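You operate a simulated robot arm through the tools that you are given. There is no shell and no other tool. Be economical: measure what you need, move in short steps, check, and stop when the job is done.

You run a simulated robot arm. Do the job below in one go: nothing can be reset, and whatever is moved stays where it is left.

Task
Put the red rolled scarf on the top of the cream shelves. Then take the dark red block from the top of the oak table and put it on top of the grey wide pewter beaker. Then open the key box door. Keep to this order. Set down upright: red rolled scarf.

The check looks at the end state, three seconds after you hand in, the way a careful person would. Anything else that was tipped, shoved, dropped, spilled or broken makes it a failure.

Robot
A 6-joint arm with a two-finger parallel gripper on a trunk, on a base that drives. Base frame: it is fixed to the floor where the robot stands at the start and does not move with it; the origin is under the middle of the robot, x ahead of it, y to its left, z up; the surface under the hand at the start is at about z = 750. Readings come in mm, degrees, newtons and seconds.
With the tool pointing down near the work surface it reaches from about 240 to 660 mm from the robot's upright axis, wherever it stands. Its first joint turns from -166.0 to 166.0 degrees. Places, roughly: dark red block (5x6x3 cm) [500, 500, 800]; key box door [800, -1700, 1200]; top of the cream shelves [-1200, -700, 1000]. Payload 1.57 kg.
The TCP is the grasp point between the finger pads, 30 mm short of the fingertips. In the tool frame z runs along the fingers and y along their closing line. The gripper opens to 110 mm. The fingers are 24 mm wide and 12 mm thick; the gripper's body (48 by 112 mm) begins 78 mm behind the TCP.
Orientation is told as [roll, pitch, yaw] about the base's x, y, z axes, in that order, counted from this pose: with the fingers straight down and closing along the base's y, the tool's x points along the base's -x, its y along +y and its z along -z.

Tools
- The arm moves only by the tool nudge_tool. Its argument "deltas" is a list of rows, each an object of numbers (a shift or turn left out is 0, a gripper value left out holds the last): "dx", "dy", "dz": the shift along the base's x, y, z in mm; "rx", "ry", "rz": the turn, a rotation vector about the base's x, y, z in degrees; "claw": the finger opening in mm, from 0 to 110. In form: [{"dx": .., "dy": .., "dz": .., "rx": .., "ry": .., "rz": .., "claw": ..}, ...]. A call has 1 to 8 rows; each row shifts and turns the commanded pose from where the row before left it. A row lasts 0.2 s, in which the tool goes at most 50 mm and 8.6 degrees; a call with a longer step from one row to the next is refused whole, and so is a gripper value outside its range. Where a pose cannot be reached the arm comes as near as it can. A force on the tool above 40 N (or 10 N above the force at the start of the call, whichever is more), or a blocked arm, ends the call early, and 0.2 s more pass. The fingers move at their own pace (about 108 mm/s each) and stop on an object; they squeeze with about 40 N. The grip force told is the motor's: it shows also when the fingers shut on nothing. Time passes only in rows, and 0.2 s behind the last, so rows that do not move let the fingers close. The reply holds the time, the measured pose of the TCP, the force on the tool along the base axes, the opening and the grip force, in the units named above and with some noise, with the torque about the TCP (base axes, N m) and any sound that the robot's microphone picked up.
- Cameras (640 x 400 px; columns grow to the right, rows downward): "scene" is now at [39.8, 168.9, 1593.6]; the picture's right is [0.42, -0.91, 0.00], its down [-0.79, -0.37, -0.50] and it looks along [0.45, 0.21, -0.87] (base axes); focal length 259 px, centre (320, 200). "wrist" rides on the gripper at [70, 16, -141] in the tool frame; the picture's right is [-0.23, 0.97, 0.00], its down [-0.86, -0.20, -0.48] and it looks along [-0.47, -0.11, 0.88] (tool axes); focal length 222 px, centre (320, 200). There is no depth. A picture from a camera that has moved, and an enlarged one, comes with that camera's place and axes in the base frame and with its lens.
- get_image(camera): a new picture of that camera. The clock stands still meanwhile.
- move_column(by): slides the trunk up (or, below 0, down) by that many mm; the arm and the scene camera ride with it, the base frame stays. It gives what a move gives, with no picture.
- steer(legs): drives the robot by 1 to 6 legs, each [ahead, left, turn to the left] in mm, mm and degrees, along the robot's own axes; the way and the turn of a leg run together, so that a leg with both is an arc; at most 1500 mm and 180 degrees a leg. The arm and the cameras ride along, it lands a little off, and it stops where it bumps. It gives what a move gives.
- pan_tilt(pan, tilt): turns the head with the scene camera to pan (to the left, within 120 degrees either way) and tilt (down, from -29 to 69), counted from straight ahead of the robot. It gives what a move gives.
- close_up(camera, box): a new picture of the part [left, top, right, bottom] of that camera's present view, enlarged. The clock stands still meanwhile.
- finish_job(): hands the job in; it is judged then, once.

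Work in short steps. Places have to be worked out from the pictures, the camera data and where the tool is seen: move nearer, look again, correct. Check each grasp and each placing, and mend what went wrong. You have 165 turns and 108 pictures in all, those below and enlarged ones among them. Open the gripper and draw the arm clear of the work before you hand the job in, unless the task says otherwise; then end with one line.

The tools are called by a JSON object that holds its "name" and its "arguments". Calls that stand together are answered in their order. nudge_tool: Moves the arm, as the interface text tells. Its arguments: {"type":"object","properties":{"deltas":{"type":"array","items":{"type":"object","properties":{"dx":{"type":"number"},"dy":{"type":"number"},"dz":{"type":"number"},"rx":{"type":"number"},"ry":{"type":"number"},"rz":{"type":"number"},"claw":{"type":"number"}}}}},"required":["deltas"]} The other tools are called the same way: move_column (by) slides the trunk up or down; steer (legs) drives the base; pan_tilt (pan, tilt) turns the head that bears the scene camera; get_image (camera) takes a picture; close_up (camera, box) takes an enlarged picture of a part of a camera's view; finish_job () hands the job in.

At the start:

```text
time: 0.0
position: [220.4, 331.6, 1042.1]
tcp_rot: [0.0, 0.1, 0.1]
wrist_force: [0.0, 0.6, 0.2]
torque: [-0.01, -0.01, -0.02]
gripper_width: 109.7
gripper_force: 0.1
trunk travel left (down, up): [-200.0, 390.0]
robot x, y, heading: [-0.8, 0.9, 0.1]
head pan, tilt: [24.9, 60.1]
```

scene: 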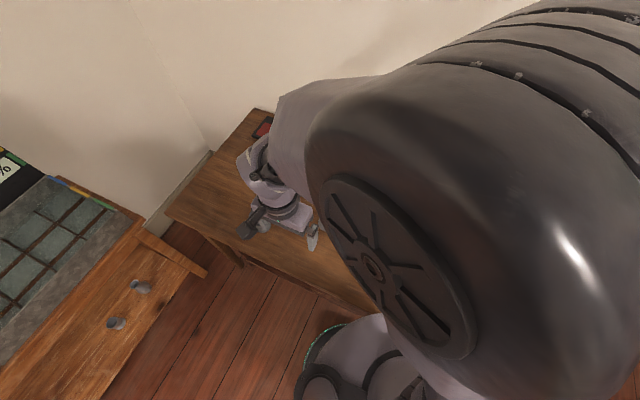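
wrist: 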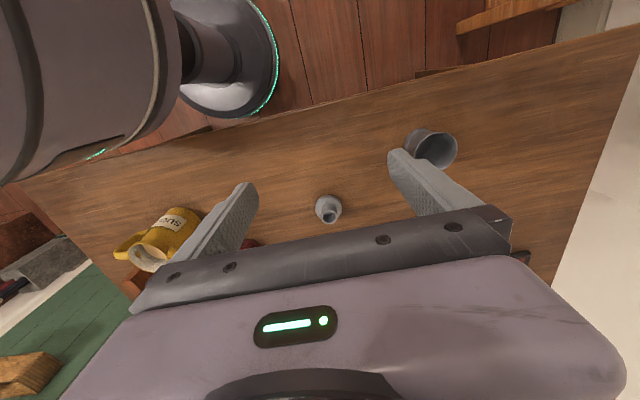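

The arm blocks most of the scene view, so I look around with the head first.

{"name": "pan_tilt", "arguments": {"pan": 0, "tilt": 35}}

{"name": "get_image", "arguments": {"camera": "scene"}}

{"name": "pan_tilt", "arguments": {"pan": 75, "tilt": 35}}

{"name": "get_image", "arguments": {"camera": "scene"}}

{"name": "pan_tilt", "arguments": {"pan": -75, "tilt": 35}}

{"name": "get_image", "arguments": {"camera": "scene"}}

```text
time: 0.9
position: [218.9, 330.8, 1042.7]
tcp_rot: [0.0, -0.1, 0.1]
wrist_force: [-0.2, 0.2, 1.4]
torque: [-0.01, -0.01, 0.0]
gripper_width: 110.4
gripper_force: 0.1
trunk travel left (down, up): [-200.0, 390.0]
robot x, y, heading: [0.6, -1.9, -0.1]
head pan, tilt: [0.0, 35.0]
```

```text
105 pictures are left
camera scene: at [67.5, 140.8, 1628.0], right [0.0, -1.0, 0.0], down [-0.57, 0.0, -0.82], along [0.82, 0.0, -0.57], focal length 259 px, centre (320, 200)
```

scene: 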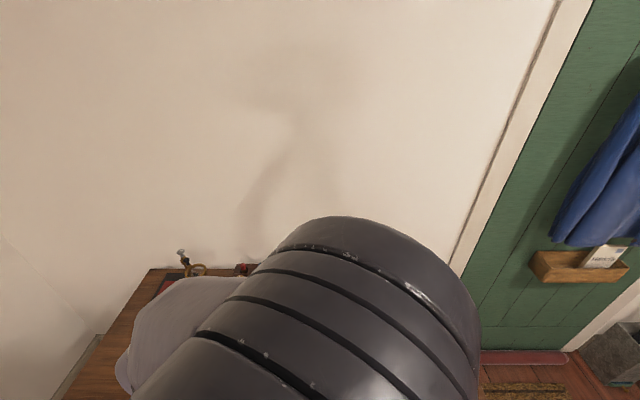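

```text
time: 2.4
position: [219.7, 331.3, 1041.9]
tcp_rot: [0.1, 0.0, 0.0]
wrist_force: [0.2, 0.2, -0.8]
torque: [-0.02, 0.01, 0.02]
gripper_width: 110.2
gripper_force: 0.0
trunk travel left (down, up): [-200.0, 390.0]
robot x, y, heading: [-2.7, -2.9, 0.0]
head pan, tilt: [75.0, 35.0]
```

```text
104 pictures are left
camera scene: at [2.2, 225.9, 1628.0], right [0.97, -0.26, 0.0], down [-0.15, -0.55, -0.82], along [0.21, 0.79, -0.57], focal length 259 px, centre (320, 200)
```

scene: 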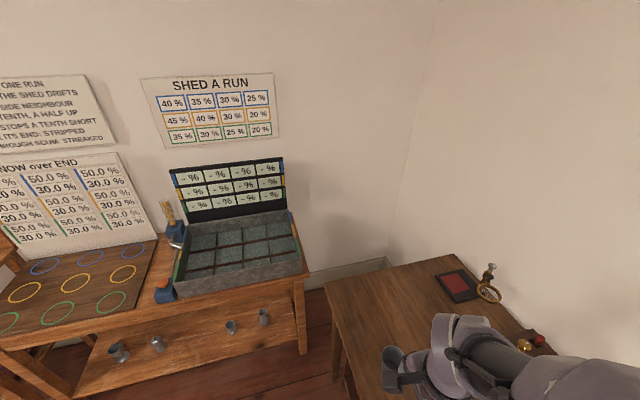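

```text
time: 4.7
position: [221.0, 330.6, 1042.2]
tcp_rot: [0.0, 0.0, 0.0]
wrist_force: [0.3, -0.4, 0.7]
torque: [0.05, 0.01, 0.0]
gripper_width: 110.1
gripper_force: 0.0
trunk travel left (down, up): [-200.0, 390.0]
robot x, y, heading: [-1.6, -1.4, -0.1]
head pan, tilt: [-75.0, 35.0]
```

```text
103 pictures are left
camera scene: at [2.2, 55.7, 1628.0], right [-0.97, -0.26, 0.0], down [-0.15, 0.55, -0.82], along [0.21, -0.79, -0.57], focal length 259 px, centre (320, 200)
```

scene: 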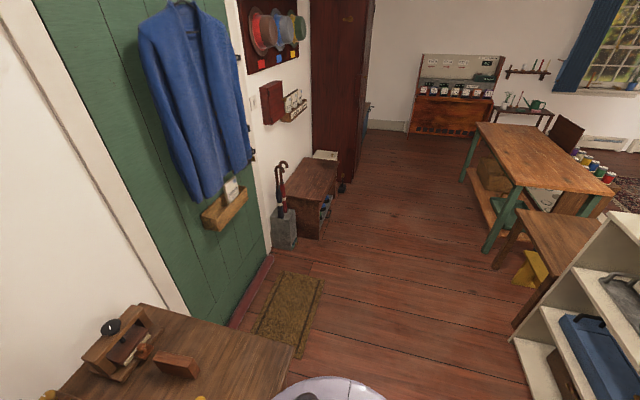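

I see the key box (red, on the wall), hall bench, and the cream shelves at the right. Still need the scarf and the pewter beaker; I look further round.

{"name": "pan_tilt", "arguments": {"pan": -120, "tilt": 30}}

{"name": "get_image", "arguments": {"camera": "scene"}}

{"name": "pan_tilt", "arguments": {"pan": 120, "tilt": 35}}

{"name": "get_image", "arguments": {"camera": "scene"}}

{"name": "pan_tilt", "arguments": {"pan": -50, "tilt": 60}}

{"name": "get_image", "arguments": {"camera": "scene"}}

```text
time: 5.8
position: [218.8, 330.5, 1043.0]
tcp_rot: [0.0, -0.1, -0.1]
wrist_force: [-0.5, 0.5, 1.0]
torque: [0.0, 0.0, 0.02]
gripper_width: 110.2
gripper_force: 0.1
trunk travel left (down, up): [-200.0, 390.0]
robot x, y, heading: [1.2, -0.6, -0.0]
head pan, tilt: [-120.0, 30.0]
```

```text
102 pictures are left
camera scene: at [-65.8, 62.4, 1635.8], right [-0.87, 0.5, 0.0], down [0.25, 0.43, -0.87], along [-0.43, -0.75, -0.5], focal length 259 px, centre (320, 200)
```

scene: 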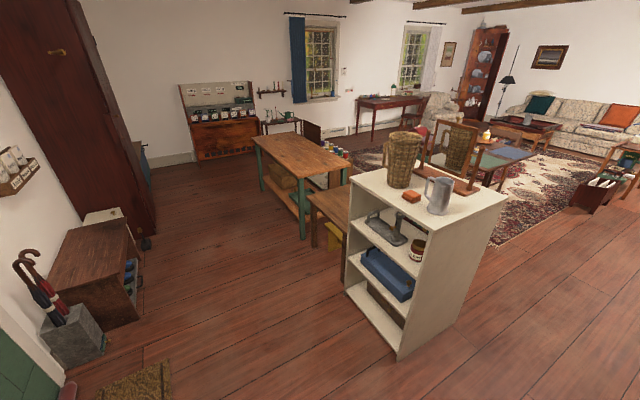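

```text
time: 9.2
position: [219.5, 331.4, 1043.3]
tcp_rot: [0.0, 0.0, -0.1]
wrist_force: [-0.4, 0.5, 0.4]
torque: [0.0, 0.01, -0.01]
gripper_width: 110.0
gripper_force: 0.0
trunk travel left (down, up): [-200.0, 390.0]
robot x, y, heading: [-0.2, 0.5, -0.1]
head pan, tilt: [120.0, 35.0]
```

```text
101 pictures are left
camera scene: at [-64.6, 217.1, 1628.0], right [0.87, 0.5, 0.0], down [0.29, -0.5, -0.82], along [-0.41, 0.71, -0.57], focal length 259 px, centre (320, 200)
```

scene: 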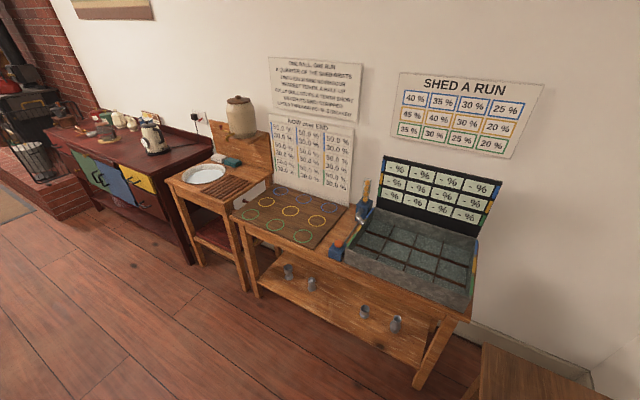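

```text
time: 11.8
position: [219.8, 330.9, 1041.3]
tcp_rot: [0.0, -0.1, 0.0]
wrist_force: [0.8, -0.5, -0.3]
torque: [0.0, -0.02, -0.01]
gripper_width: 109.8
gripper_force: 0.0
trunk travel left (down, up): [-200.0, 390.0]
robot x, y, heading: [-0.8, 0.0, 0.3]
head pan, tilt: [-50.0, 60.0]
```

```text
100 pictures are left
camera scene: at [22.3, 89.8, 1593.7], right [-0.77, -0.64, 0.0], down [-0.56, 0.66, -0.5], along [0.32, -0.38, -0.87], focal length 259 px, centre (320, 200)
```

scene: 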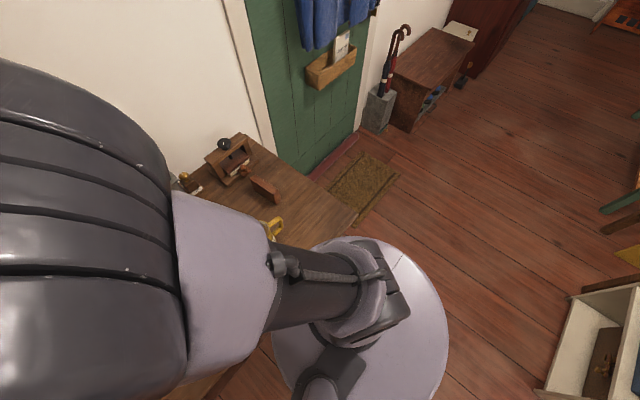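

The arm hides the table; I back off 450 mm and look at the table as a whole.

{"name": "steer", "arguments": {"legs": [[-450, 0, 0]]}}

{"name": "pan_tilt", "arguments": {"pan": -12, "tilt": 40}}

{"name": "get_image", "arguments": {"camera": "scene"}}

{"name": "get_image", "arguments": {"camera": "wrist"}}

```text
time: 14.5
position: [-233.0, 331.2, 1042.0]
tcp_rot: [0.0, 0.0, 0.1]
wrist_force: [0.1, 0.2, 0.4]
torque: [-0.04, -0.01, -0.02]
gripper_width: 110.2
gripper_force: 0.1
trunk travel left (down, up): [-200.0, 390.0]
robot x, y, heading: [-448.5, -3.0, 0.1]
head pan, tilt: [-50.0, 60.0]
```

```text
time: 15.6
position: [-233.3, 331.7, 1042.1]
tcp_rot: [0.0, 0.0, 0.2]
wrist_force: [0.0, 0.6, 0.0]
torque: [-0.02, -0.03, 0.0]
gripper_width: 110.0
gripper_force: 0.0
trunk travel left (down, up): [-200.0, 390.0]
robot x, y, heading: [-453.7, 2.6, 0.1]
head pan, tilt: [-12.0, 40.0]
```

```text
99 pictures are left
camera scene: at [-389.8, 122.7, 1620.4], right [-0.21, -0.98, 0.0], down [-0.63, 0.13, -0.77], along [0.75, -0.16, -0.64], focal length 259 px, centre (320, 200)
```

scene: 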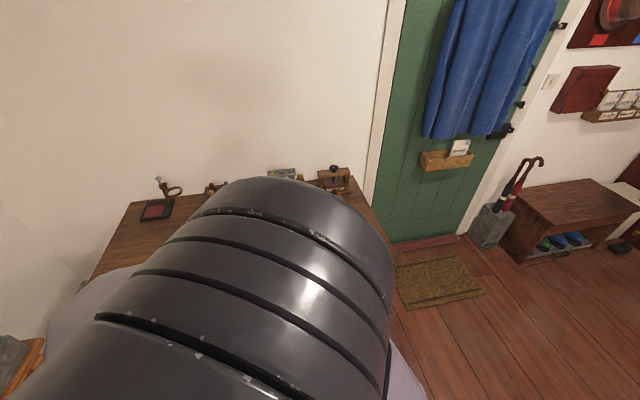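

```text
98 pictures are left
camera wrist: at [-303.7, 349.3, 1183.2], right [0.23, 0.97, 0.0], down [0.86, -0.2, 0.48], along [0.47, -0.11, -0.88], focal length 222 px, centre (320, 200)
```

wrist: 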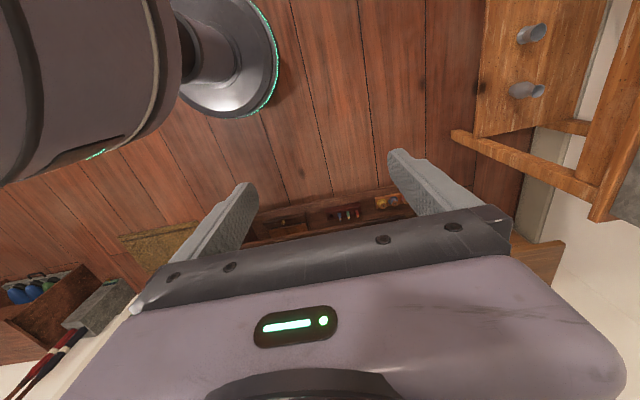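

The forearm still blocks the view. I swing the arm round to the left, away from the camera's forward view.

{"name": "nudge_tool", "arguments": {"deltas": [{"dx": -41.8, "dy": 24.3, "rz": 7}, {"dx": -44.5, "dy": 19, "rz": 7}, {"dx": -46.4, "dy": 13.4, "rz": 7}, {"dx": -47.7, "dy": 7.6, "rz": 7}, {"dx": -48.3, "dy": 1.8, "rz": 7}, {"dx": -48.1, "dy": -4.1, "rz": 7}, {"dx": -47.3, "dy": -10, "rz": 7}, {"dx": -45.7, "dy": -15.7, "rz": 7}]}}

{"name": "get_image", "arguments": {"camera": "scene"}}

```text
time: 16.8
position: [-360.2, 394.7, 1048.8]
tcp_rot: [0.6, -0.3, 20.5]
wrist_force: [0.3, -0.1, 0.6]
torque: [0.02, 0.01, 0.0]
gripper_width: 109.7
gripper_force: 0.2
trunk travel left (down, up): [-200.0, 390.0]
robot x, y, heading: [-451.3, -1.2, -0.0]
head pan, tilt: [-12.0, 40.0]
stopped in row 5: the arm was blocked; the commanded pose is now the measured one
```

```text
97 pictures are left
camera scene: at [-389.6, 122.7, 1620.5], right [-0.21, -0.98, 0.0], down [-0.63, 0.13, -0.77], along [0.75, -0.16, -0.64], focal length 259 px, centre (320, 200)
```

scene: 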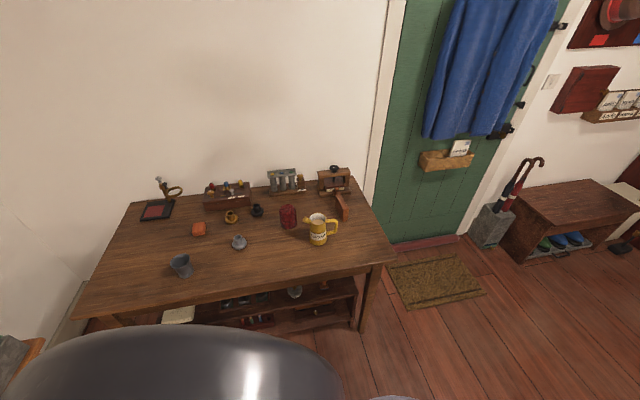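

Now the table is visible. I zoom in on it.

{"name": "close_up", "arguments": {"camera": "scene", "box": [80, 150, 400, 350]}}

{"name": "close_up", "arguments": {"camera": "scene", "box": [160, 160, 360, 285]}}

```text
2.00 times, centred on (240, 250) of scene
camera zoom: at [-389.6, 122.7, 1620.5], right [-0.21, -0.98, 0.0], down [-0.63, 0.13, -0.77], along [0.75, -0.16, -0.64], focal length 519 px, centre (480, 100)
```

zoom: 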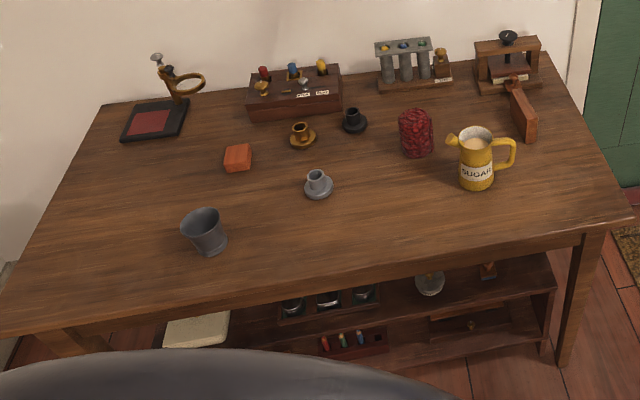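

```text
3.20 times, centred on (260, 222) of scene
camera zoom: at [-389.6, 122.7, 1620.5], right [-0.21, -0.98, 0.0], down [-0.63, 0.13, -0.77], along [0.75, -0.16, -0.64], focal length 830 px, centre (512, 128)
```

zoom: 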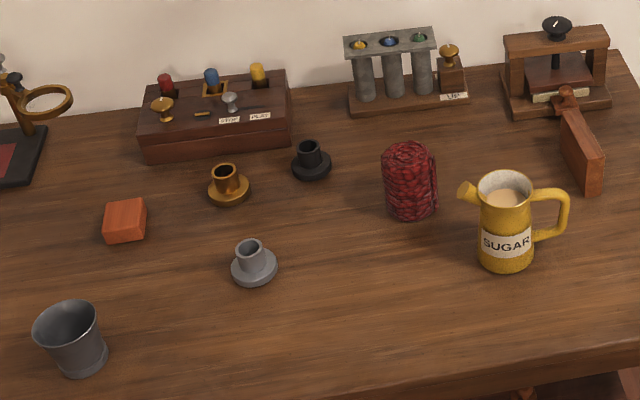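

Scarf (upright red roll) is at about (480, 89), block at (517, 488), and the pewter beaker at (299, 509) about 80 mm high. I drive back to the table and swing the arm towards the scarf, high up.

{"name": "steer", "arguments": {"legs": [[450, 0, 0]]}}

{"name": "nudge_tool", "arguments": {"deltas": [{"dx": 36, "dy": -28, "rz": -3}, {"dx": 36, "dy": -28, "rz": -3}, {"dx": 36, "dy": -28, "rz": -3}, {"dx": 36, "dy": -28, "rz": -3}, {"dx": 36, "dy": -28, "rz": -3}, {"dx": 36, "dy": -28, "rz": -3}, {"dx": 36, "dy": -28, "rz": -2.5}]}}

```text
time: 19.5
position: [87.5, 394.6, 1047.3]
tcp_rot: [0.5, -0.4, 20.5]
wrist_force: [0.1, -0.6, 0.3]
torque: [0.02, 0.01, -0.01]
gripper_width: 109.9
gripper_force: 0.1
trunk travel left (down, up): [-200.0, 390.0]
robot x, y, heading: [-5.4, 3.7, 0.2]
head pan, tilt: [-12.0, 40.0]
```

```text
time: 21.1
position: [341.2, 198.1, 1048.3]
tcp_rot: [0.6, -0.3, -0.1]
wrist_force: [0.7, 0.0, -0.9]
torque: [0.03, 0.02, -0.02]
gripper_width: 110.1
gripper_force: 0.0
trunk travel left (down, up): [-200.0, 390.0]
robot x, y, heading: [-6.0, -1.2, 0.1]
head pan, tilt: [-12.0, 40.0]
```

Continue to above the scarf, lowering a bit, and look with the wrist camera.

{"name": "nudge_tool", "arguments": {"deltas": [{"dx": 34, "dy": -27, "dz": -20}, {"dx": 35, "dy": -28, "dz": -20}, {"dx": 35, "dy": -27, "dz": -20}, {"dx": 35, "dy": -27, "dz": -20}]}}

{"name": "get_image", "arguments": {"camera": "wrist"}}

{"name": "get_image", "arguments": {"camera": "scene"}}

```text
time: 22.1
position: [480.5, 89.7, 967.2]
tcp_rot: [0.5, -0.2, 0.1]
wrist_force: [0.2, -0.7, 0.1]
torque: [0.0, 0.01, -0.03]
gripper_width: 110.3
gripper_force: 0.0
trunk travel left (down, up): [-200.0, 390.0]
robot x, y, heading: [-5.0, 0.8, 0.0]
head pan, tilt: [-12.0, 40.0]
```

```text
94 pictures are left
camera wrist: at [409.2, 106.3, 1108.2], right [0.23, 0.97, 0.01], down [0.85, -0.2, 0.48], along [0.47, -0.1, -0.88], focal length 222 px, centre (320, 200)
```

wrist: 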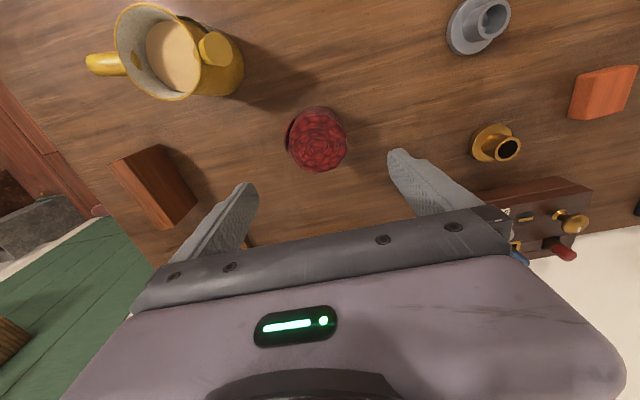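

```text
93 pictures are left
camera scene: at [60.3, 123.2, 1620.4], right [-0.21, -0.98, 0.0], down [-0.63, 0.13, -0.77], along [0.75, -0.16, -0.64], focal length 259 px, centre (320, 200)
```

scene: 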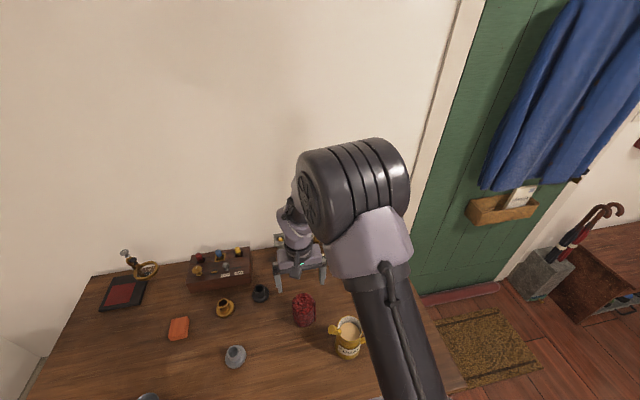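

Scarf top centre works out at about (475, 91), diameter ~71 mm. I correct and go down to just above it, then check.

{"name": "nudge_tool", "arguments": {"deltas": [{"dx": -5, "dy": 1, "dz": -25}, {"dz": -25}, {"dz": -22}]}}

{"name": "get_image", "arguments": {"camera": "wrist"}}

```text
time: 22.9
position: [473.9, 91.6, 894.7]
tcp_rot: [0.6, -0.4, 0.0]
wrist_force: [0.2, -0.2, 0.3]
torque: [-0.03, -0.02, -0.01]
gripper_width: 110.1
gripper_force: 0.0
trunk travel left (down, up): [-200.0, 390.0]
robot x, y, heading: [-1.8, 0.8, 0.1]
head pan, tilt: [-12.0, 40.0]
```

```text
92 pictures are left
camera wrist: at [402.9, 108.2, 1035.9], right [0.23, 0.97, 0.01], down [0.85, -0.2, 0.48], along [0.47, -0.1, -0.88], focal length 222 px, centre (320, 200)
```

wrist: 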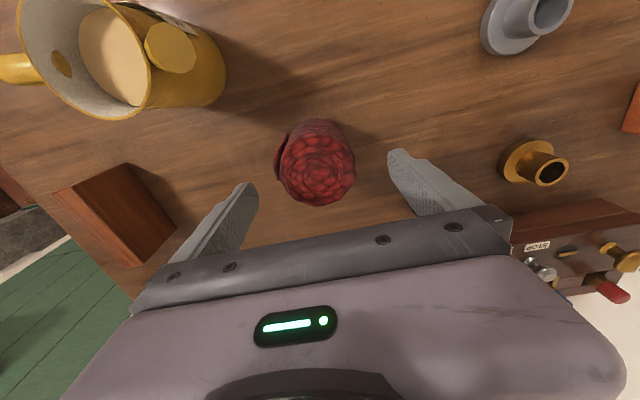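

Aligned within a few mm. I descend so the pads sit around the upper half, and close.

{"name": "nudge_tool", "arguments": {"deltas": [{"dz": -28}, {"dz": -28}, {"dz": -29}, {"claw": 60}, {"claw": 40}, {"claw": 40}, {"claw": 40}]}}

{"name": "get_image", "arguments": {"camera": "wrist"}}

```text
time: 24.5
position: [473.9, 90.1, 810.8]
tcp_rot: [0.5, -0.3, 0.1]
wrist_force: [0.4, -1.0, 0.2]
torque: [0.02, 0.0, 0.02]
gripper_width: 70.6
gripper_force: 40.1
trunk travel left (down, up): [-200.0, 390.0]
robot x, y, heading: [-3.7, 1.3, 0.1]
head pan, tilt: [-12.0, 40.0]
```

```text
91 pictures are left
camera wrist: at [402.7, 107.0, 950.9], right [0.23, 0.97, 0.01], down [0.85, -0.2, 0.48], along [0.47, -0.1, -0.88], focal length 222 px, centre (320, 200)
```

wrist: 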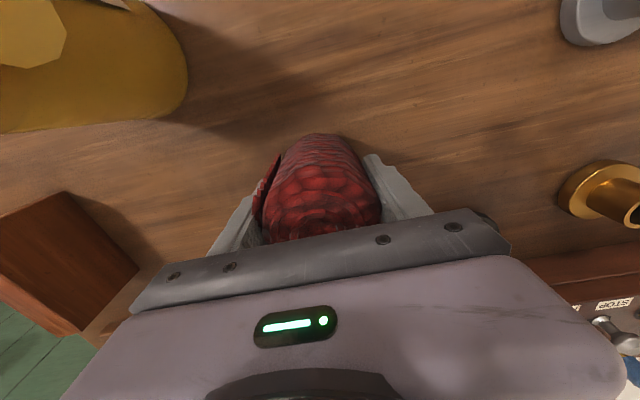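

Scarf held (70.6 mm wide, 40 N), its bottom about 61 mm below the TCP. I lift it clear.

{"name": "nudge_tool", "arguments": {"deltas": [{"dz": 20}, {"dz": 35}, {"dz": 45}, {"dz": 45}, {"dz": 45}, {"dz": 45}]}}

{"name": "get_image", "arguments": {"camera": "wrist"}}

```text
time: 25.9
position: [474.7, 90.1, 1045.8]
tcp_rot: [0.5, -0.3, 0.0]
wrist_force: [0.5, 0.5, -0.5]
torque: [0.0, 0.01, -0.01]
gripper_width: 70.4
gripper_force: 39.9
trunk travel left (down, up): [-200.0, 390.0]
robot x, y, heading: [-4.4, -1.1, 0.2]
head pan, tilt: [-12.0, 40.0]
```

```text
90 pictures are left
camera wrist: at [403.2, 107.9, 1187.4], right [0.23, 0.97, 0.01], down [0.85, -0.2, 0.48], along [0.47, -0.1, -0.88], focal length 222 px, centre (320, 200)
```

wrist: 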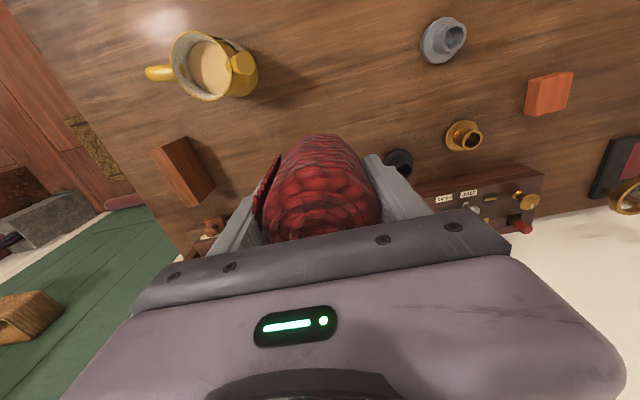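

Raise the trunk, back off from the table, turn round and drive to in front of the shelves.

{"name": "move_column", "arguments": {"by": 200}}

{"name": "steer", "arguments": {"legs": [[-350, 0, 0], [0, 0, 180]]}}

{"name": "pan_tilt", "arguments": {"pan": 20, "tilt": 40}}

{"name": "get_image", "arguments": {"camera": "scene"}}

```text
time: 28.0
position: [474.7, 91.6, 1246.5]
tcp_rot: [0.5, -0.3, 0.0]
wrist_force: [-1.0, -0.2, -1.5]
torque: [0.02, 0.01, -0.02]
gripper_width: 70.6
gripper_force: 40.3
trunk travel left (down, up): [-400.0, 190.0]
robot x, y, heading: [-0.5, 4.6, -0.2]
head pan, tilt: [-12.0, 40.0]
```

```text
time: 37.7
position: [-835.4, -103.1, 1245.0]
tcp_rot: [0.5, -0.2, -178.6]
wrist_force: [0.7, -1.1, -1.2]
torque: [0.0, 0.01, -0.01]
gripper_width: 70.5
gripper_force: 39.7
trunk travel left (down, up): [-400.0, 190.0]
robot x, y, heading: [-360.1, -0.6, -178.5]
head pan, tilt: [-12.0, 40.0]
```

```text
time: 38.7
position: [-835.7, -103.3, 1246.1]
tcp_rot: [0.6, -0.3, -178.6]
wrist_force: [-0.8, 0.0, -2.0]
torque: [0.0, -0.01, 0.01]
gripper_width: 70.6
gripper_force: 40.0
trunk travel left (down, up): [-400.0, 190.0]
robot x, y, heading: [-359.5, 1.5, -178.7]
head pan, tilt: [20.0, 40.0]
```

```text
89 pictures are left
camera scene: at [-415.7, -170.4, 1820.5], right [-0.37, 0.93, 0.0], down [0.6, 0.23, -0.77], along [-0.71, -0.28, -0.64], focal length 259 px, centre (320, 200)
```

scene: 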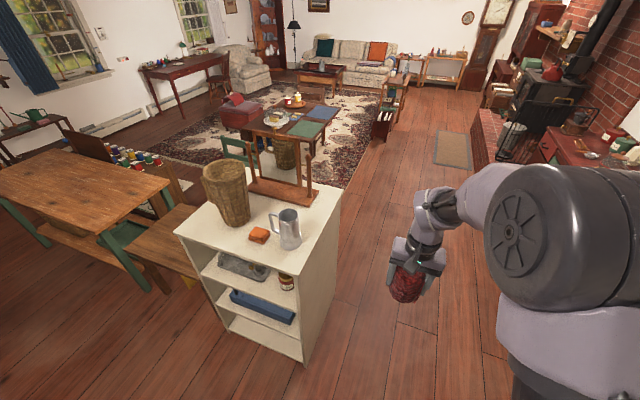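

The shelf top has free space at its right rear, around (-1170, -530), between the tankard and the mirror foot. I turn to face −y first, then strafe to the shelf's right side, standing well back.

{"name": "steer", "arguments": {"legs": [[0, 0, 88.5], [-130, 0, 0], [0, -810, 0]]}}

{"name": "pan_tilt", "arguments": {"pan": 0, "tilt": 45}}

{"name": "get_image", "arguments": {"camera": "scene"}}

{"name": "get_image", "arguments": {"camera": "wrist"}}

```text
time: 47.7
position: [-1078.0, -355.0, 1245.3]
tcp_rot: [0.5, -0.3, -89.5]
wrist_force: [0.2, 0.4, -1.3]
torque: [0.01, -0.03, -0.03]
gripper_width: 70.5
gripper_force: 39.7
trunk travel left (down, up): [-400.0, 190.0]
robot x, y, heading: [-1172.8, 116.0, -89.3]
head pan, tilt: [20.0, 40.0]
```

```text
time: 48.5
position: [-1077.4, -355.0, 1245.7]
tcp_rot: [0.5, -0.3, -89.7]
wrist_force: [-1.1, -0.4, -1.5]
torque: [0.02, -0.01, 0.0]
gripper_width: 70.3
gripper_force: 39.5
trunk travel left (down, up): [-400.0, 190.0]
robot x, y, heading: [-1174.5, 119.0, -89.2]
head pan, tilt: [0.0, 45.0]
```

```text
88 pictures are left
camera scene: at [-1032.5, 62.3, 1813.2], right [-1.0, -0.01, 0.0], down [-0.01, 0.71, -0.71], along [0.01, -0.71, -0.71], focal length 259 px, centre (320, 200)
```

scene: 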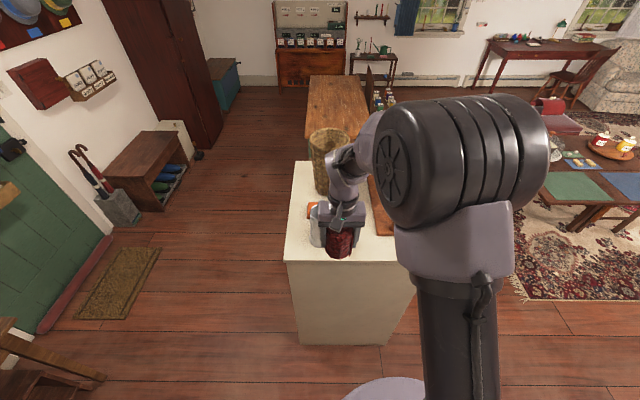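

```text
87 pictures are left
camera wrist: at [-1064.9, -283.7, 1386.7], right [0.98, -0.22, 0.01], down [-0.2, -0.85, 0.48], along [-0.1, -0.47, -0.88], focal length 222 px, centre (320, 200)
```

wrist: 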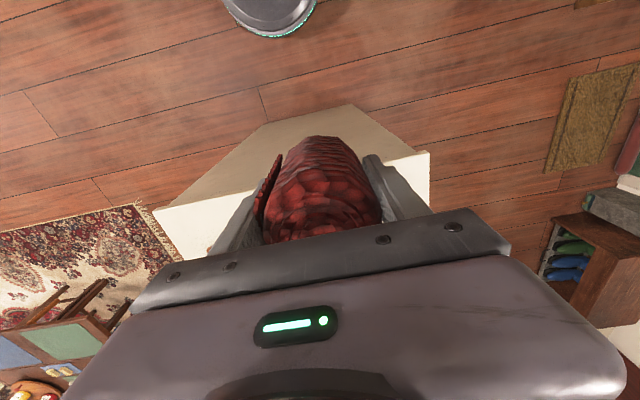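

Shelf top confirmed at z≈1000, right edge y≈-440, spanning x -898…-1435. I move over (-1165, -510) at height and check with the scene camera.

{"name": "nudge_tool", "arguments": {"deltas": [{"dx": -44}, {"dx": -44}, {"dy": -39}, {"dy": -39}, {"dy": -39}, {"dy": -38}]}}

{"name": "close_up", "arguments": {"camera": "scene", "box": [240, 110, 480, 260]}}

{"name": "get_image", "arguments": {"camera": "wrist"}}

```text
time: 50.0
position: [-1166.5, -510.7, 1244.8]
tcp_rot: [0.4, -0.3, -89.6]
wrist_force: [0.2, 0.4, -1.1]
torque: [0.06, 0.0, -0.03]
gripper_width: 70.5
gripper_force: 40.0
trunk travel left (down, up): [-400.0, 190.0]
robot x, y, heading: [-1168.0, 123.7, -89.4]
head pan, tilt: [0.0, 45.0]
```

```text
2.67 times, centred on (360, 185) of scene
camera zoom: at [-1032.8, 60.6, 1813.1], right [-1.0, -0.01, 0.0], down [-0.01, 0.71, -0.71], along [0.01, -0.71, -0.71], focal length 692 px, centre (213, 240)
```

zoom: 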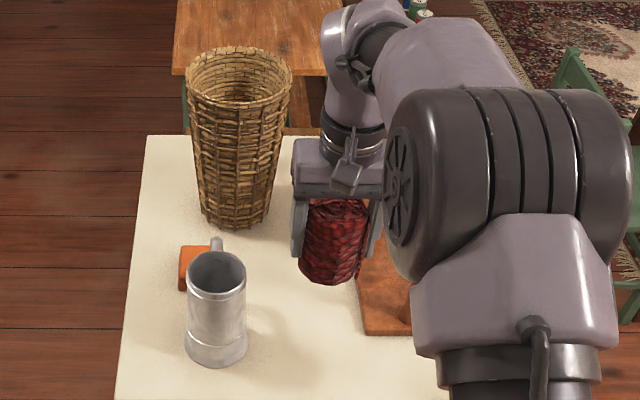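

```text
85 pictures are left
camera wrist: at [-1153.0, -440.1, 1386.0], right [0.98, -0.22, 0.01], down [-0.2, -0.86, 0.48], along [-0.1, -0.47, -0.88], focal length 222 px, centre (320, 200)
```

wrist: 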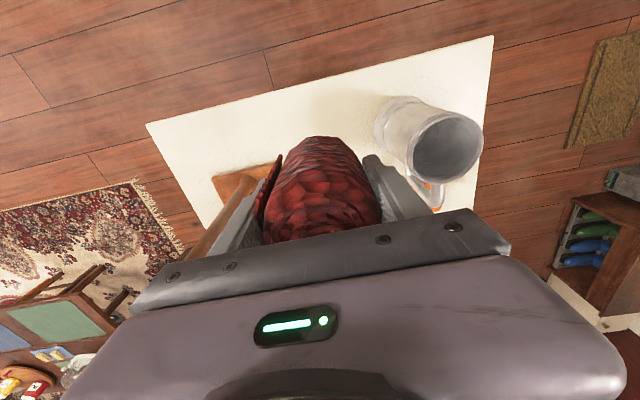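

There is clear room: tankard edge x≈-1076, mirror foot edge x≈-1242 / y≈-557. I settle on (-1170, -493), and lower to just above the top.

{"name": "nudge_tool", "arguments": {"deltas": [{"dx": -3.5, "dy": 17, "dz": -20}, {"dz": -40}, {"dz": -40}, {"dz": -35}, {"dz": -25}]}}

{"name": "close_up", "arguments": {"camera": "scene", "box": [240, 140, 480, 290]}}

{"name": "get_image", "arguments": {"camera": "wrist"}}

```text
time: 51.1
position: [-1169.5, -494.1, 1084.8]
tcp_rot: [0.6, -0.3, -89.6]
wrist_force: [0.1, -0.8, -1.6]
torque: [-0.01, 0.01, -0.01]
gripper_width: 70.3
gripper_force: 40.4
trunk travel left (down, up): [-400.0, 190.0]
robot x, y, heading: [-1172.7, 120.5, -89.2]
head pan, tilt: [0.0, 45.0]
```

```text
2.67 times, centred on (360, 215) of scene
camera zoom: at [-1032.7, 62.0, 1813.2], right [-1.0, -0.01, 0.0], down [-0.01, 0.71, -0.71], along [0.01, -0.71, -0.71], focal length 692 px, centre (213, 160)
```

zoom: 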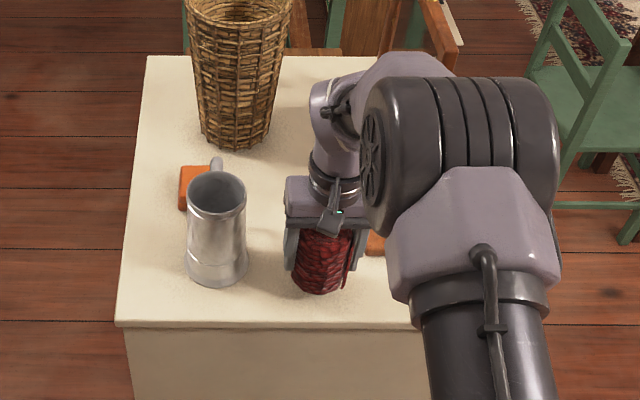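

```text
83 pictures are left
camera wrist: at [-1155.7, -421.4, 1225.8], right [0.98, -0.22, 0.01], down [-0.2, -0.85, 0.48], along [-0.1, -0.47, -0.88], focal length 222 px, centre (320, 200)
```

wrist: 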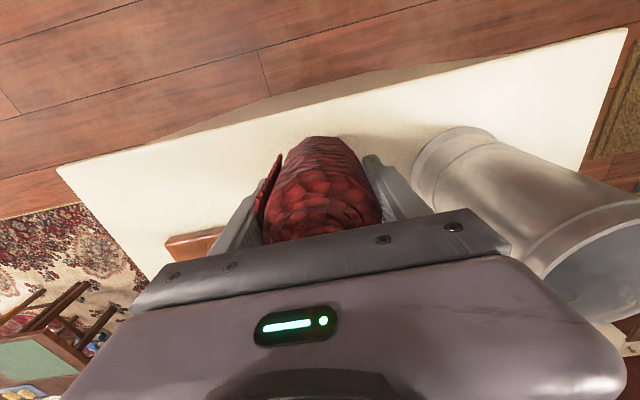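

Clearances look fine. Lower gently until contact.

{"name": "nudge_tool", "arguments": {"deltas": [{"dz": -8}, {"dz": -6}, {"dz": -4}, {"dz": -3}, {}]}}

```text
time: 52.4
position: [-1170.4, -493.7, 1065.2]
tcp_rot: [0.5, -0.3, -89.5]
wrist_force: [-0.5, 0.0, -1.5]
torque: [0.02, -0.01, -0.04]
gripper_width: 70.5
gripper_force: 39.8
trunk travel left (down, up): [-400.0, 190.0]
robot x, y, heading: [-1172.3, 123.3, -89.4]
head pan, tilt: [0.0, 45.0]
```

{"name": "nudge_tool", "arguments": {"deltas": [{"dz": -2}, {"dz": -2}, {}]}}

```text
time: 53.1
position: [-1170.4, -493.7, 1061.4]
tcp_rot: [0.5, -0.3, -89.6]
wrist_force: [0.3, -0.7, -1.0]
torque: [0.02, 0.02, 0.01]
gripper_width: 70.3
gripper_force: 39.6
trunk travel left (down, up): [-400.0, 190.0]
robot x, y, heading: [-1173.5, 121.8, -89.4]
head pan, tilt: [0.0, 45.0]
```

No contact yet; keep lowering in small steps.

{"name": "nudge_tool", "arguments": {"deltas": [{"dz": -2}, {"dz": -1}, {}]}}

{"name": "close_up", "arguments": {"camera": "scene", "box": [310, 190, 406, 250]}}

```text
time: 54.0
position: [-1168.9, -493.7, 1059.6]
tcp_rot: [0.5, -0.6, -89.5]
wrist_force: [-0.5, -2.0, 23.0]
torque: [-0.07, 0.66, 0.07]
gripper_width: 70.4
gripper_force: 39.9
trunk travel left (down, up): [-400.0, 190.0]
robot x, y, heading: [-1172.4, 120.0, -89.5]
head pan, tilt: [0.0, 45.0]
```

```text
6.67 times, centred on (358, 220) of scene
camera zoom: at [-1032.4, 65.0, 1813.5], right [-1.0, -0.01, 0.0], down [-0.01, 0.71, -0.71], along [0.01, -0.71, -0.71], focal length 1729 px, centre (67, 67)
```

zoom: 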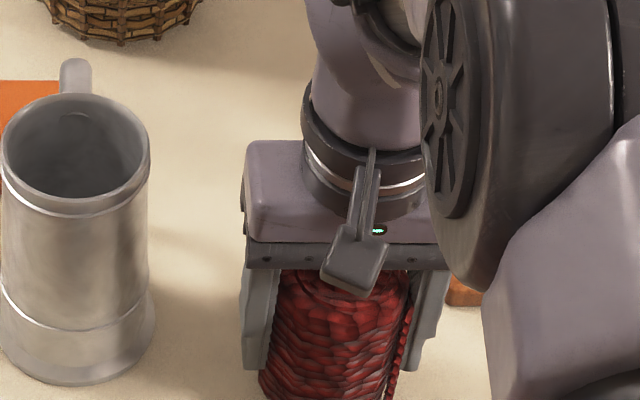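

Contact (23 N up). I open moderately and rise straight up.

{"name": "nudge_tool", "arguments": {"deltas": [{"dz": 0.5, "claw": 80}, {"claw": 96}, {"claw": 100}, {}, {"dz": 20}, {"dz": 40}, {"dz": 45}, {"dz": 45}]}}

{"name": "close_up", "arguments": {"camera": "scene", "box": [240, 140, 480, 290]}}

{"name": "get_image", "arguments": {"camera": "wrist"}}

```text
time: 55.8
position: [-1169.8, -492.9, 1209.5]
tcp_rot: [0.5, -0.3, -89.5]
wrist_force: [-0.1, 0.5, -0.4]
torque: [-0.02, -0.03, 0.01]
gripper_width: 99.9
gripper_force: 0.0
trunk travel left (down, up): [-400.0, 190.0]
robot x, y, heading: [-1171.0, 119.2, -89.4]
head pan, tilt: [0.0, 45.0]
```

```text
2.67 times, centred on (360, 215) of scene
camera zoom: at [-1032.5, 63.5, 1813.3], right [-1.0, -0.01, 0.0], down [-0.01, 0.71, -0.71], along [0.01, -0.71, -0.71], focal length 692 px, centre (213, 160)
```

zoom: 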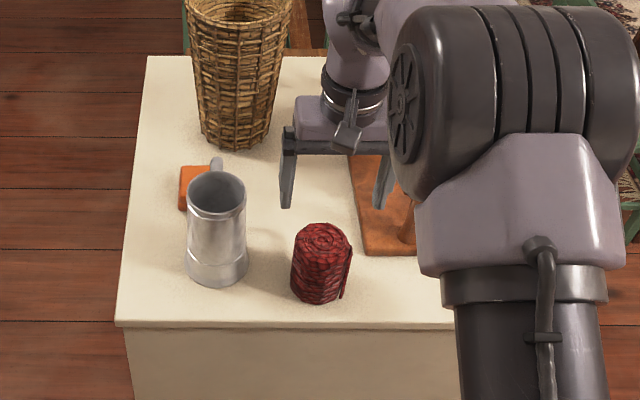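

```text
80 pictures are left
camera wrist: at [-1156.3, -420.7, 1350.5], right [0.98, -0.22, 0.01], down [-0.2, -0.85, 0.48], along [-0.1, -0.47, -0.88], focal length 222 px, centre (320, 200)
```

wrist: 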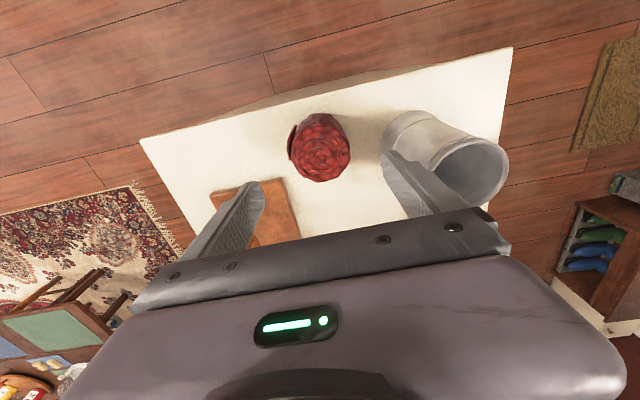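

Scarf stands upright on the shelves. Now back off and return to the table, standing at about (0, 300).

{"name": "steer", "arguments": {"legs": [[-190, 0, 0], [0, 900, 0], [0, 0, 89.4]]}}

{"name": "pan_tilt", "arguments": {"pan": 25, "tilt": 50}}

{"name": "get_image", "arguments": {"camera": "scene"}}

```text
time: 65.4
position: [337.3, 313.3, 1209.1]
tcp_rot: [0.4, -0.3, -0.4]
wrist_force: [-0.4, 0.4, 0.0]
torque: [0.0, 0.01, 0.03]
gripper_width: 99.9
gripper_force: 0.0
trunk travel left (down, up): [-400.0, 190.0]
robot x, y, heading: [-277.1, 319.0, -0.3]
head pan, tilt: [0.0, 45.0]
```

```text
time: 66.3
position: [338.2, 314.3, 1208.1]
tcp_rot: [0.5, -0.3, -0.4]
wrist_force: [0.4, -0.7, 0.7]
torque: [0.0, 0.01, 0.0]
gripper_width: 99.7
gripper_force: 0.1
trunk travel left (down, up): [-400.0, 190.0]
robot x, y, heading: [-279.2, 318.3, -0.2]
head pan, tilt: [25.0, 50.0]
```

```text
79 pictures are left
camera scene: at [-227.9, 493.0, 1806.3], right [0.42, -0.91, 0.0], down [-0.7, -0.32, -0.64], along [0.58, 0.27, -0.77], focal length 259 px, centre (320, 200)
```

scene: 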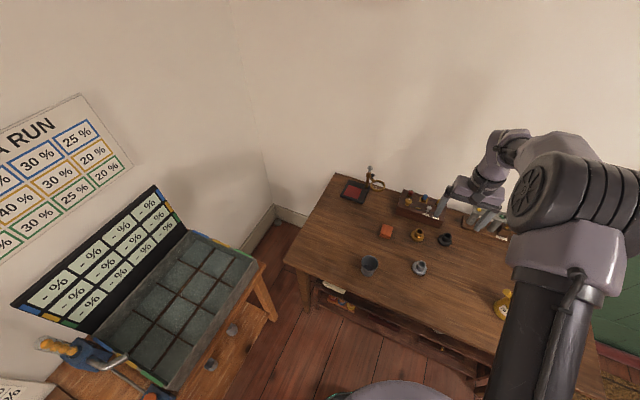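

Good view. I zoom in to re-measure block and beaker.

{"name": "close_up", "arguments": {"camera": "scene", "box": [330, 180, 490, 280]}}

```text
4.00 times, centred on (410, 230) of scene
camera zoom: at [-227.9, 493.0, 1806.3], right [0.42, -0.91, 0.0], down [-0.7, -0.32, -0.64], along [0.58, 0.27, -0.77], focal length 1038 px, centre (-40, 80)
```

zoom: 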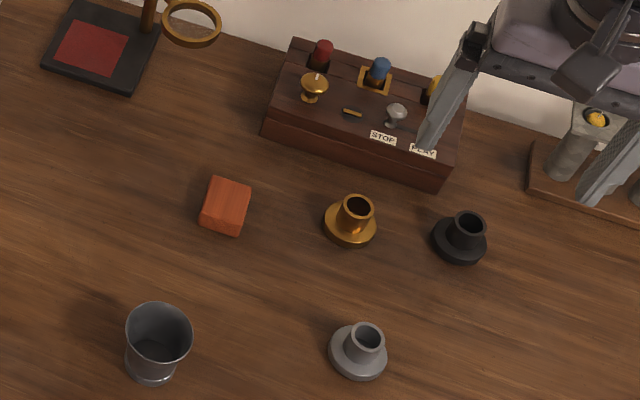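

Block top centre ≈ (522, 490), yaw ≈ +9° with the 5 cm side along y; beaker ≈ (294, 509), rim Ø ≈ 68 mm. I pull the arm in, then drive forward and lower the trunk.

{"name": "nudge_tool", "arguments": {"deltas": [{"dx": -18, "dy": 35, "rz": 2}, {"dx": -18, "dy": 35, "rz": 2}, {"dx": -18, "dy": 35, "rz": 2}, {"dx": -18, "dy": 35, "rz": 2}, {"dx": -18, "dy": 35, "rz": 1.5}]}}

{"name": "steer", "arguments": {"legs": [[275, 0, 0]]}}

{"name": "move_column", "arguments": {"by": -200}}

{"name": "get_image", "arguments": {"camera": "wrist"}}

```text
time: 67.5
position: [247.4, 491.6, 1208.4]
tcp_rot: [0.5, -0.3, 9.1]
wrist_force: [0.1, 0.1, -0.3]
torque: [-0.02, 0.06, -0.01]
gripper_width: 100.0
gripper_force: 0.1
trunk travel left (down, up): [-400.0, 190.0]
robot x, y, heading: [-275.9, 315.4, -0.1]
head pan, tilt: [25.0, 50.0]
```

```text
time: 69.4
position: [521.3, 486.5, 1208.6]
tcp_rot: [0.5, -0.3, 9.2]
wrist_force: [0.3, 0.7, -0.1]
torque: [0.0, 0.06, -0.01]
gripper_width: 100.2
gripper_force: 0.1
trunk travel left (down, up): [-400.0, 190.0]
robot x, y, heading: [-5.7, 319.6, -0.3]
head pan, tilt: [25.0, 50.0]
```

```text
time: 71.6
position: [522.2, 486.7, 1009.0]
tcp_rot: [0.5, -0.3, 9.1]
wrist_force: [-0.4, -0.5, -0.3]
torque: [-0.01, 0.01, 0.03]
gripper_width: 100.0
gripper_force: 0.1
trunk travel left (down, up): [-200.0, 390.0]
robot x, y, heading: [-3.7, 319.2, -0.5]
head pan, tilt: [25.0, 50.0]
```

```text
77 pictures are left
camera wrist: at [448.9, 492.8, 1149.6], right [0.07, 1.0, 0.01], down [0.87, -0.07, 0.48], along [0.48, -0.02, -0.88], focal length 222 px, centre (320, 200)
```

wrist: 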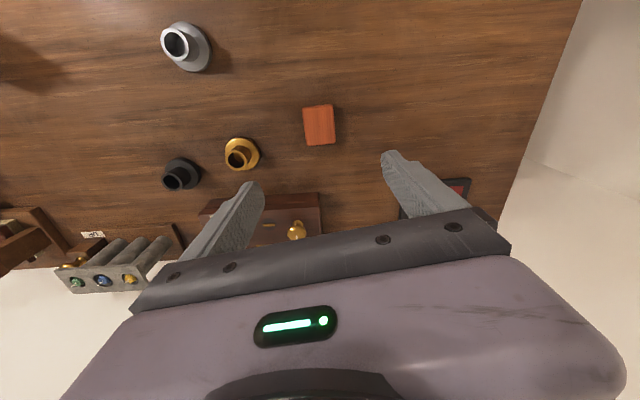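

Block centre ≈ (516, 493), nearly square with the axes. Correct yaw and position, descend to 850 and re-check.

{"name": "nudge_tool", "arguments": {"deltas": [{"dx": -5, "dy": 6, "rz": -8, "dz": -30}, {"dz": -43}, {"dz": -43}, {"dz": -43}]}}

{"name": "get_image", "arguments": {"camera": "wrist"}}

```text
time: 72.6
position: [518.5, 494.0, 849.4]
tcp_rot: [0.5, -0.3, 1.1]
wrist_force: [-0.2, 0.0, -0.1]
torque: [-0.04, 0.01, 0.03]
gripper_width: 99.9
gripper_force: 0.0
trunk travel left (down, up): [-200.0, 390.0]
robot x, y, heading: [-3.9, 314.6, -0.3]
head pan, tilt: [25.0, 50.0]
```

```text
76 pictures are left
camera wrist: at [446.3, 508.6, 990.0], right [0.21, 0.98, 0.01], down [0.86, -0.19, 0.48], along [0.47, -0.09, -0.88], focal length 222 px, centre (320, 200)
```

wrist: 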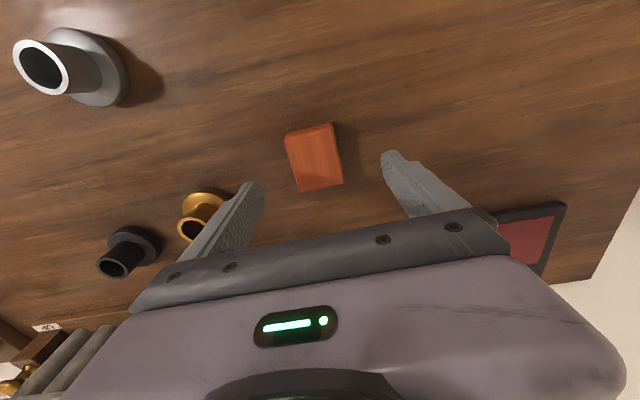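

Block centre ≈ (513, 492), squared. Go down to z≈784 (tips just above the table) and close.

{"name": "nudge_tool", "arguments": {"deltas": [{"dx": -5, "dy": -2, "dz": -25}, {"dz": -25}, {"dz": -14}, {"claw": 60}, {"claw": 30}, {"claw": 30}, {"claw": 30}]}}

{"name": "get_image", "arguments": {"camera": "wrist"}}

```text
time: 74.2
position: [510.4, 491.3, 785.7]
tcp_rot: [0.4, -0.2, 1.1]
wrist_force: [0.2, -0.2, -0.5]
torque: [-0.01, -0.05, 0.02]
gripper_width: 48.6
gripper_force: 40.0
trunk travel left (down, up): [-200.0, 390.0]
robot x, y, heading: [-0.8, 319.4, -0.1]
head pan, tilt: [25.0, 50.0]
```

```text
75 pictures are left
camera wrist: at [439.8, 506.2, 926.8], right [0.21, 0.98, 0.01], down [0.86, -0.19, 0.48], along [0.47, -0.09, -0.88], focal length 222 px, centre (320, 200)
```

wrist: 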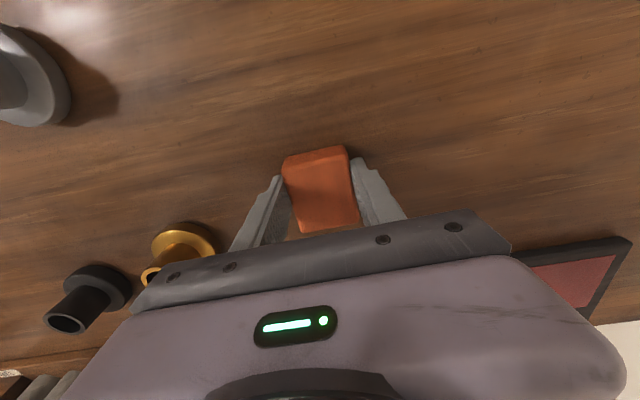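

Gripped (48.6 mm); block centre is about 7 mm ahead (+x) of the TCP. Lift it, then move towards the beaker at height.

{"name": "nudge_tool", "arguments": {"deltas": [{"dz": 25}, {"dz": 45}, {"dz": 45}, {"dz": 45}]}}

{"name": "nudge_tool", "arguments": {"deltas": [{"dx": -45, "dy": 3}, {"dx": -45, "dy": 3}, {"dx": -45, "dy": 3}, {"dx": -45, "dy": 3}, {"dx": -40, "dy": 4}]}}

{"name": "get_image", "arguments": {"camera": "wrist"}}

{"name": "get_image", "arguments": {"camera": "scene"}}

```text
time: 75.2
position: [512.7, 491.0, 946.3]
tcp_rot: [0.6, -0.2, 1.2]
wrist_force: [-0.5, -0.3, -0.4]
torque: [0.02, -0.04, -0.02]
gripper_width: 48.7
gripper_force: 39.6
trunk travel left (down, up): [-200.0, 390.0]
robot x, y, heading: [-4.0, 317.1, -0.7]
head pan, tilt: [25.0, 50.0]
```

```text
time: 76.4
position: [291.8, 507.4, 946.2]
tcp_rot: [0.5, -0.4, 1.0]
wrist_force: [0.5, 0.4, -0.1]
torque: [-0.02, -0.05, 0.01]
gripper_width: 48.7
gripper_force: 39.6
trunk travel left (down, up): [-200.0, 390.0]
robot x, y, heading: [-2.9, 321.6, -0.1]
head pan, tilt: [25.0, 50.0]
```

```text
74 pictures are left
camera wrist: at [220.0, 523.5, 1087.1], right [0.21, 0.98, 0.01], down [0.86, -0.19, 0.48], along [0.47, -0.09, -0.88], focal length 222 px, centre (320, 200)
```

wrist: 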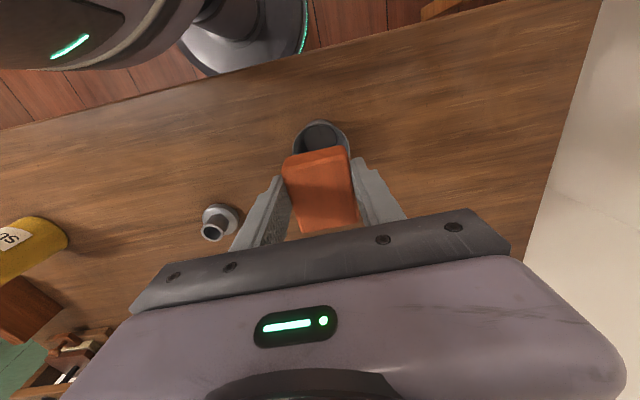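

```text
73 pictures are left
camera scene: at [45.6, 491.6, 1606.3], right [0.42, -0.91, 0.0], down [-0.7, -0.32, -0.64], along [0.58, 0.27, -0.77], focal length 259 px, centre (320, 200)
```

scene: 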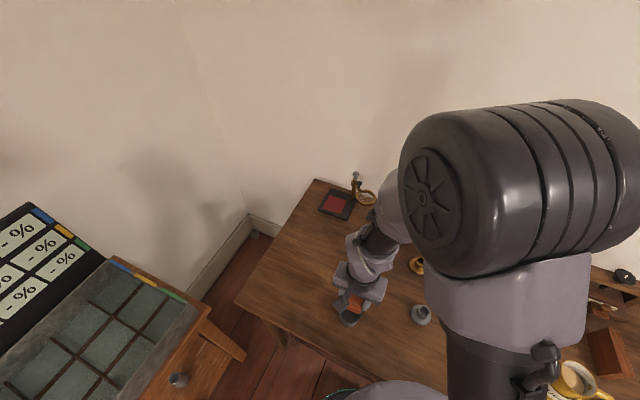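

Zoom on both views for fine alignment.

{"name": "close_up", "arguments": {"camera": "wrist", "box": [240, 100, 400, 200]}}

{"name": "close_up", "arguments": {"camera": "scene", "box": [310, 265, 406, 325]}}

```text
4.00 times, centred on (320, 150) of wrist
camera zoom: at [220.0, 523.5, 1087.1], right [0.21, 0.98, 0.01], down [0.86, -0.19, 0.48], along [0.47, -0.09, -0.88], focal length 888 px, centre (320, 400)
```

zoom: 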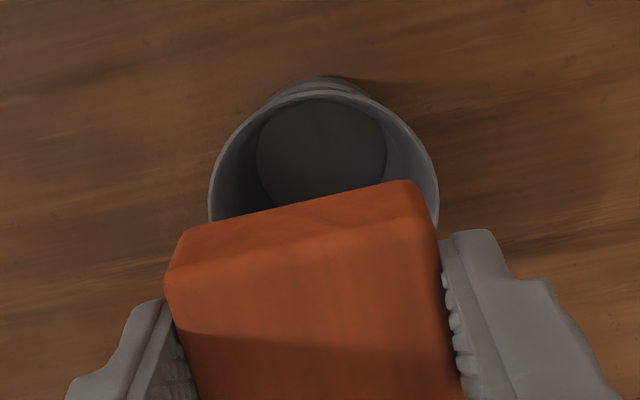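

```text
6.67 times, centred on (358, 295) of scene
camera zoom: at [45.6, 491.6, 1606.3], right [0.42, -0.91, 0.0], down [-0.7, -0.32, -0.64], along [0.58, 0.27, -0.77], focal length 1729 px, centre (67, -433)
```

zoom: 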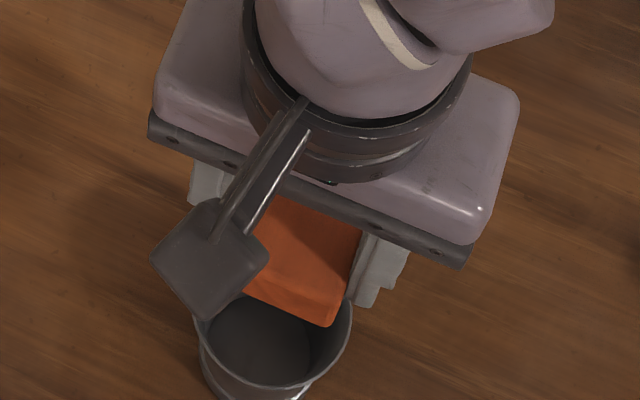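

Relative to the block in the same view, the beaker centre is about 8 mm back (−x) and 2 mm +y. Shift and come down to ~20 mm above the rim, then re-check.

{"name": "nudge_tool", "arguments": {"deltas": [{"dx": -8, "dy": 2, "dz": -20}, {"dz": -20}, {"dz": -18}]}}

{"name": "close_up", "arguments": {"camera": "wrist", "box": [240, 100, 400, 200]}}

{"name": "close_up", "arguments": {"camera": "scene", "box": [310, 275, 406, 335]}}

```text
time: 77.2
position: [284.0, 508.6, 886.9]
tcp_rot: [0.5, -0.3, 1.0]
wrist_force: [0.3, -1.3, -0.8]
torque: [-0.03, 0.01, 0.01]
gripper_width: 48.9
gripper_force: 40.1
trunk travel left (down, up): [-200.0, 390.0]
robot x, y, heading: [-1.3, 317.3, -0.2]
head pan, tilt: [25.0, 50.0]
```

```text
4.00 times, centred on (320, 150) of wrist
camera zoom: at [212.5, 525.3, 1028.6], right [0.21, 0.98, 0.01], down [0.86, -0.19, 0.48], along [0.47, -0.09, -0.88], focal length 888 px, centre (320, 400)
```

zoom: 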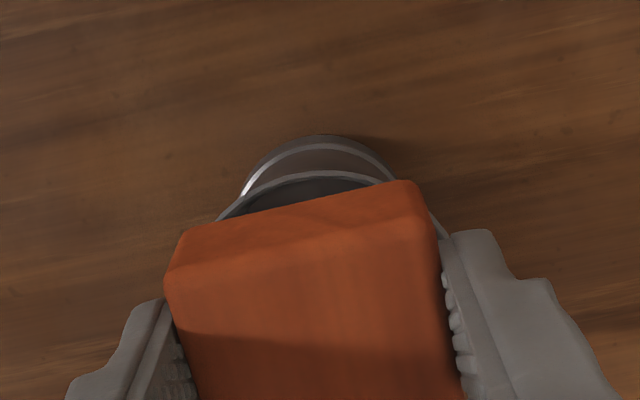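

```text
6.67 times, centred on (358, 305) of scene
camera zoom: at [46.5, 491.6, 1606.3], right [0.42, -0.91, 0.0], down [-0.7, -0.32, -0.64], along [0.58, 0.27, -0.77], focal length 1729 px, centre (67, -500)
```

zoom: 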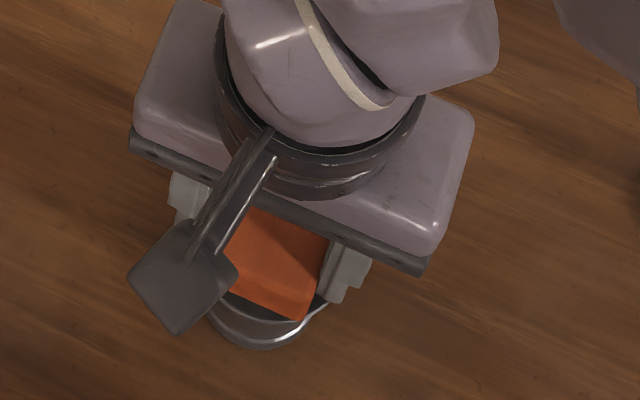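

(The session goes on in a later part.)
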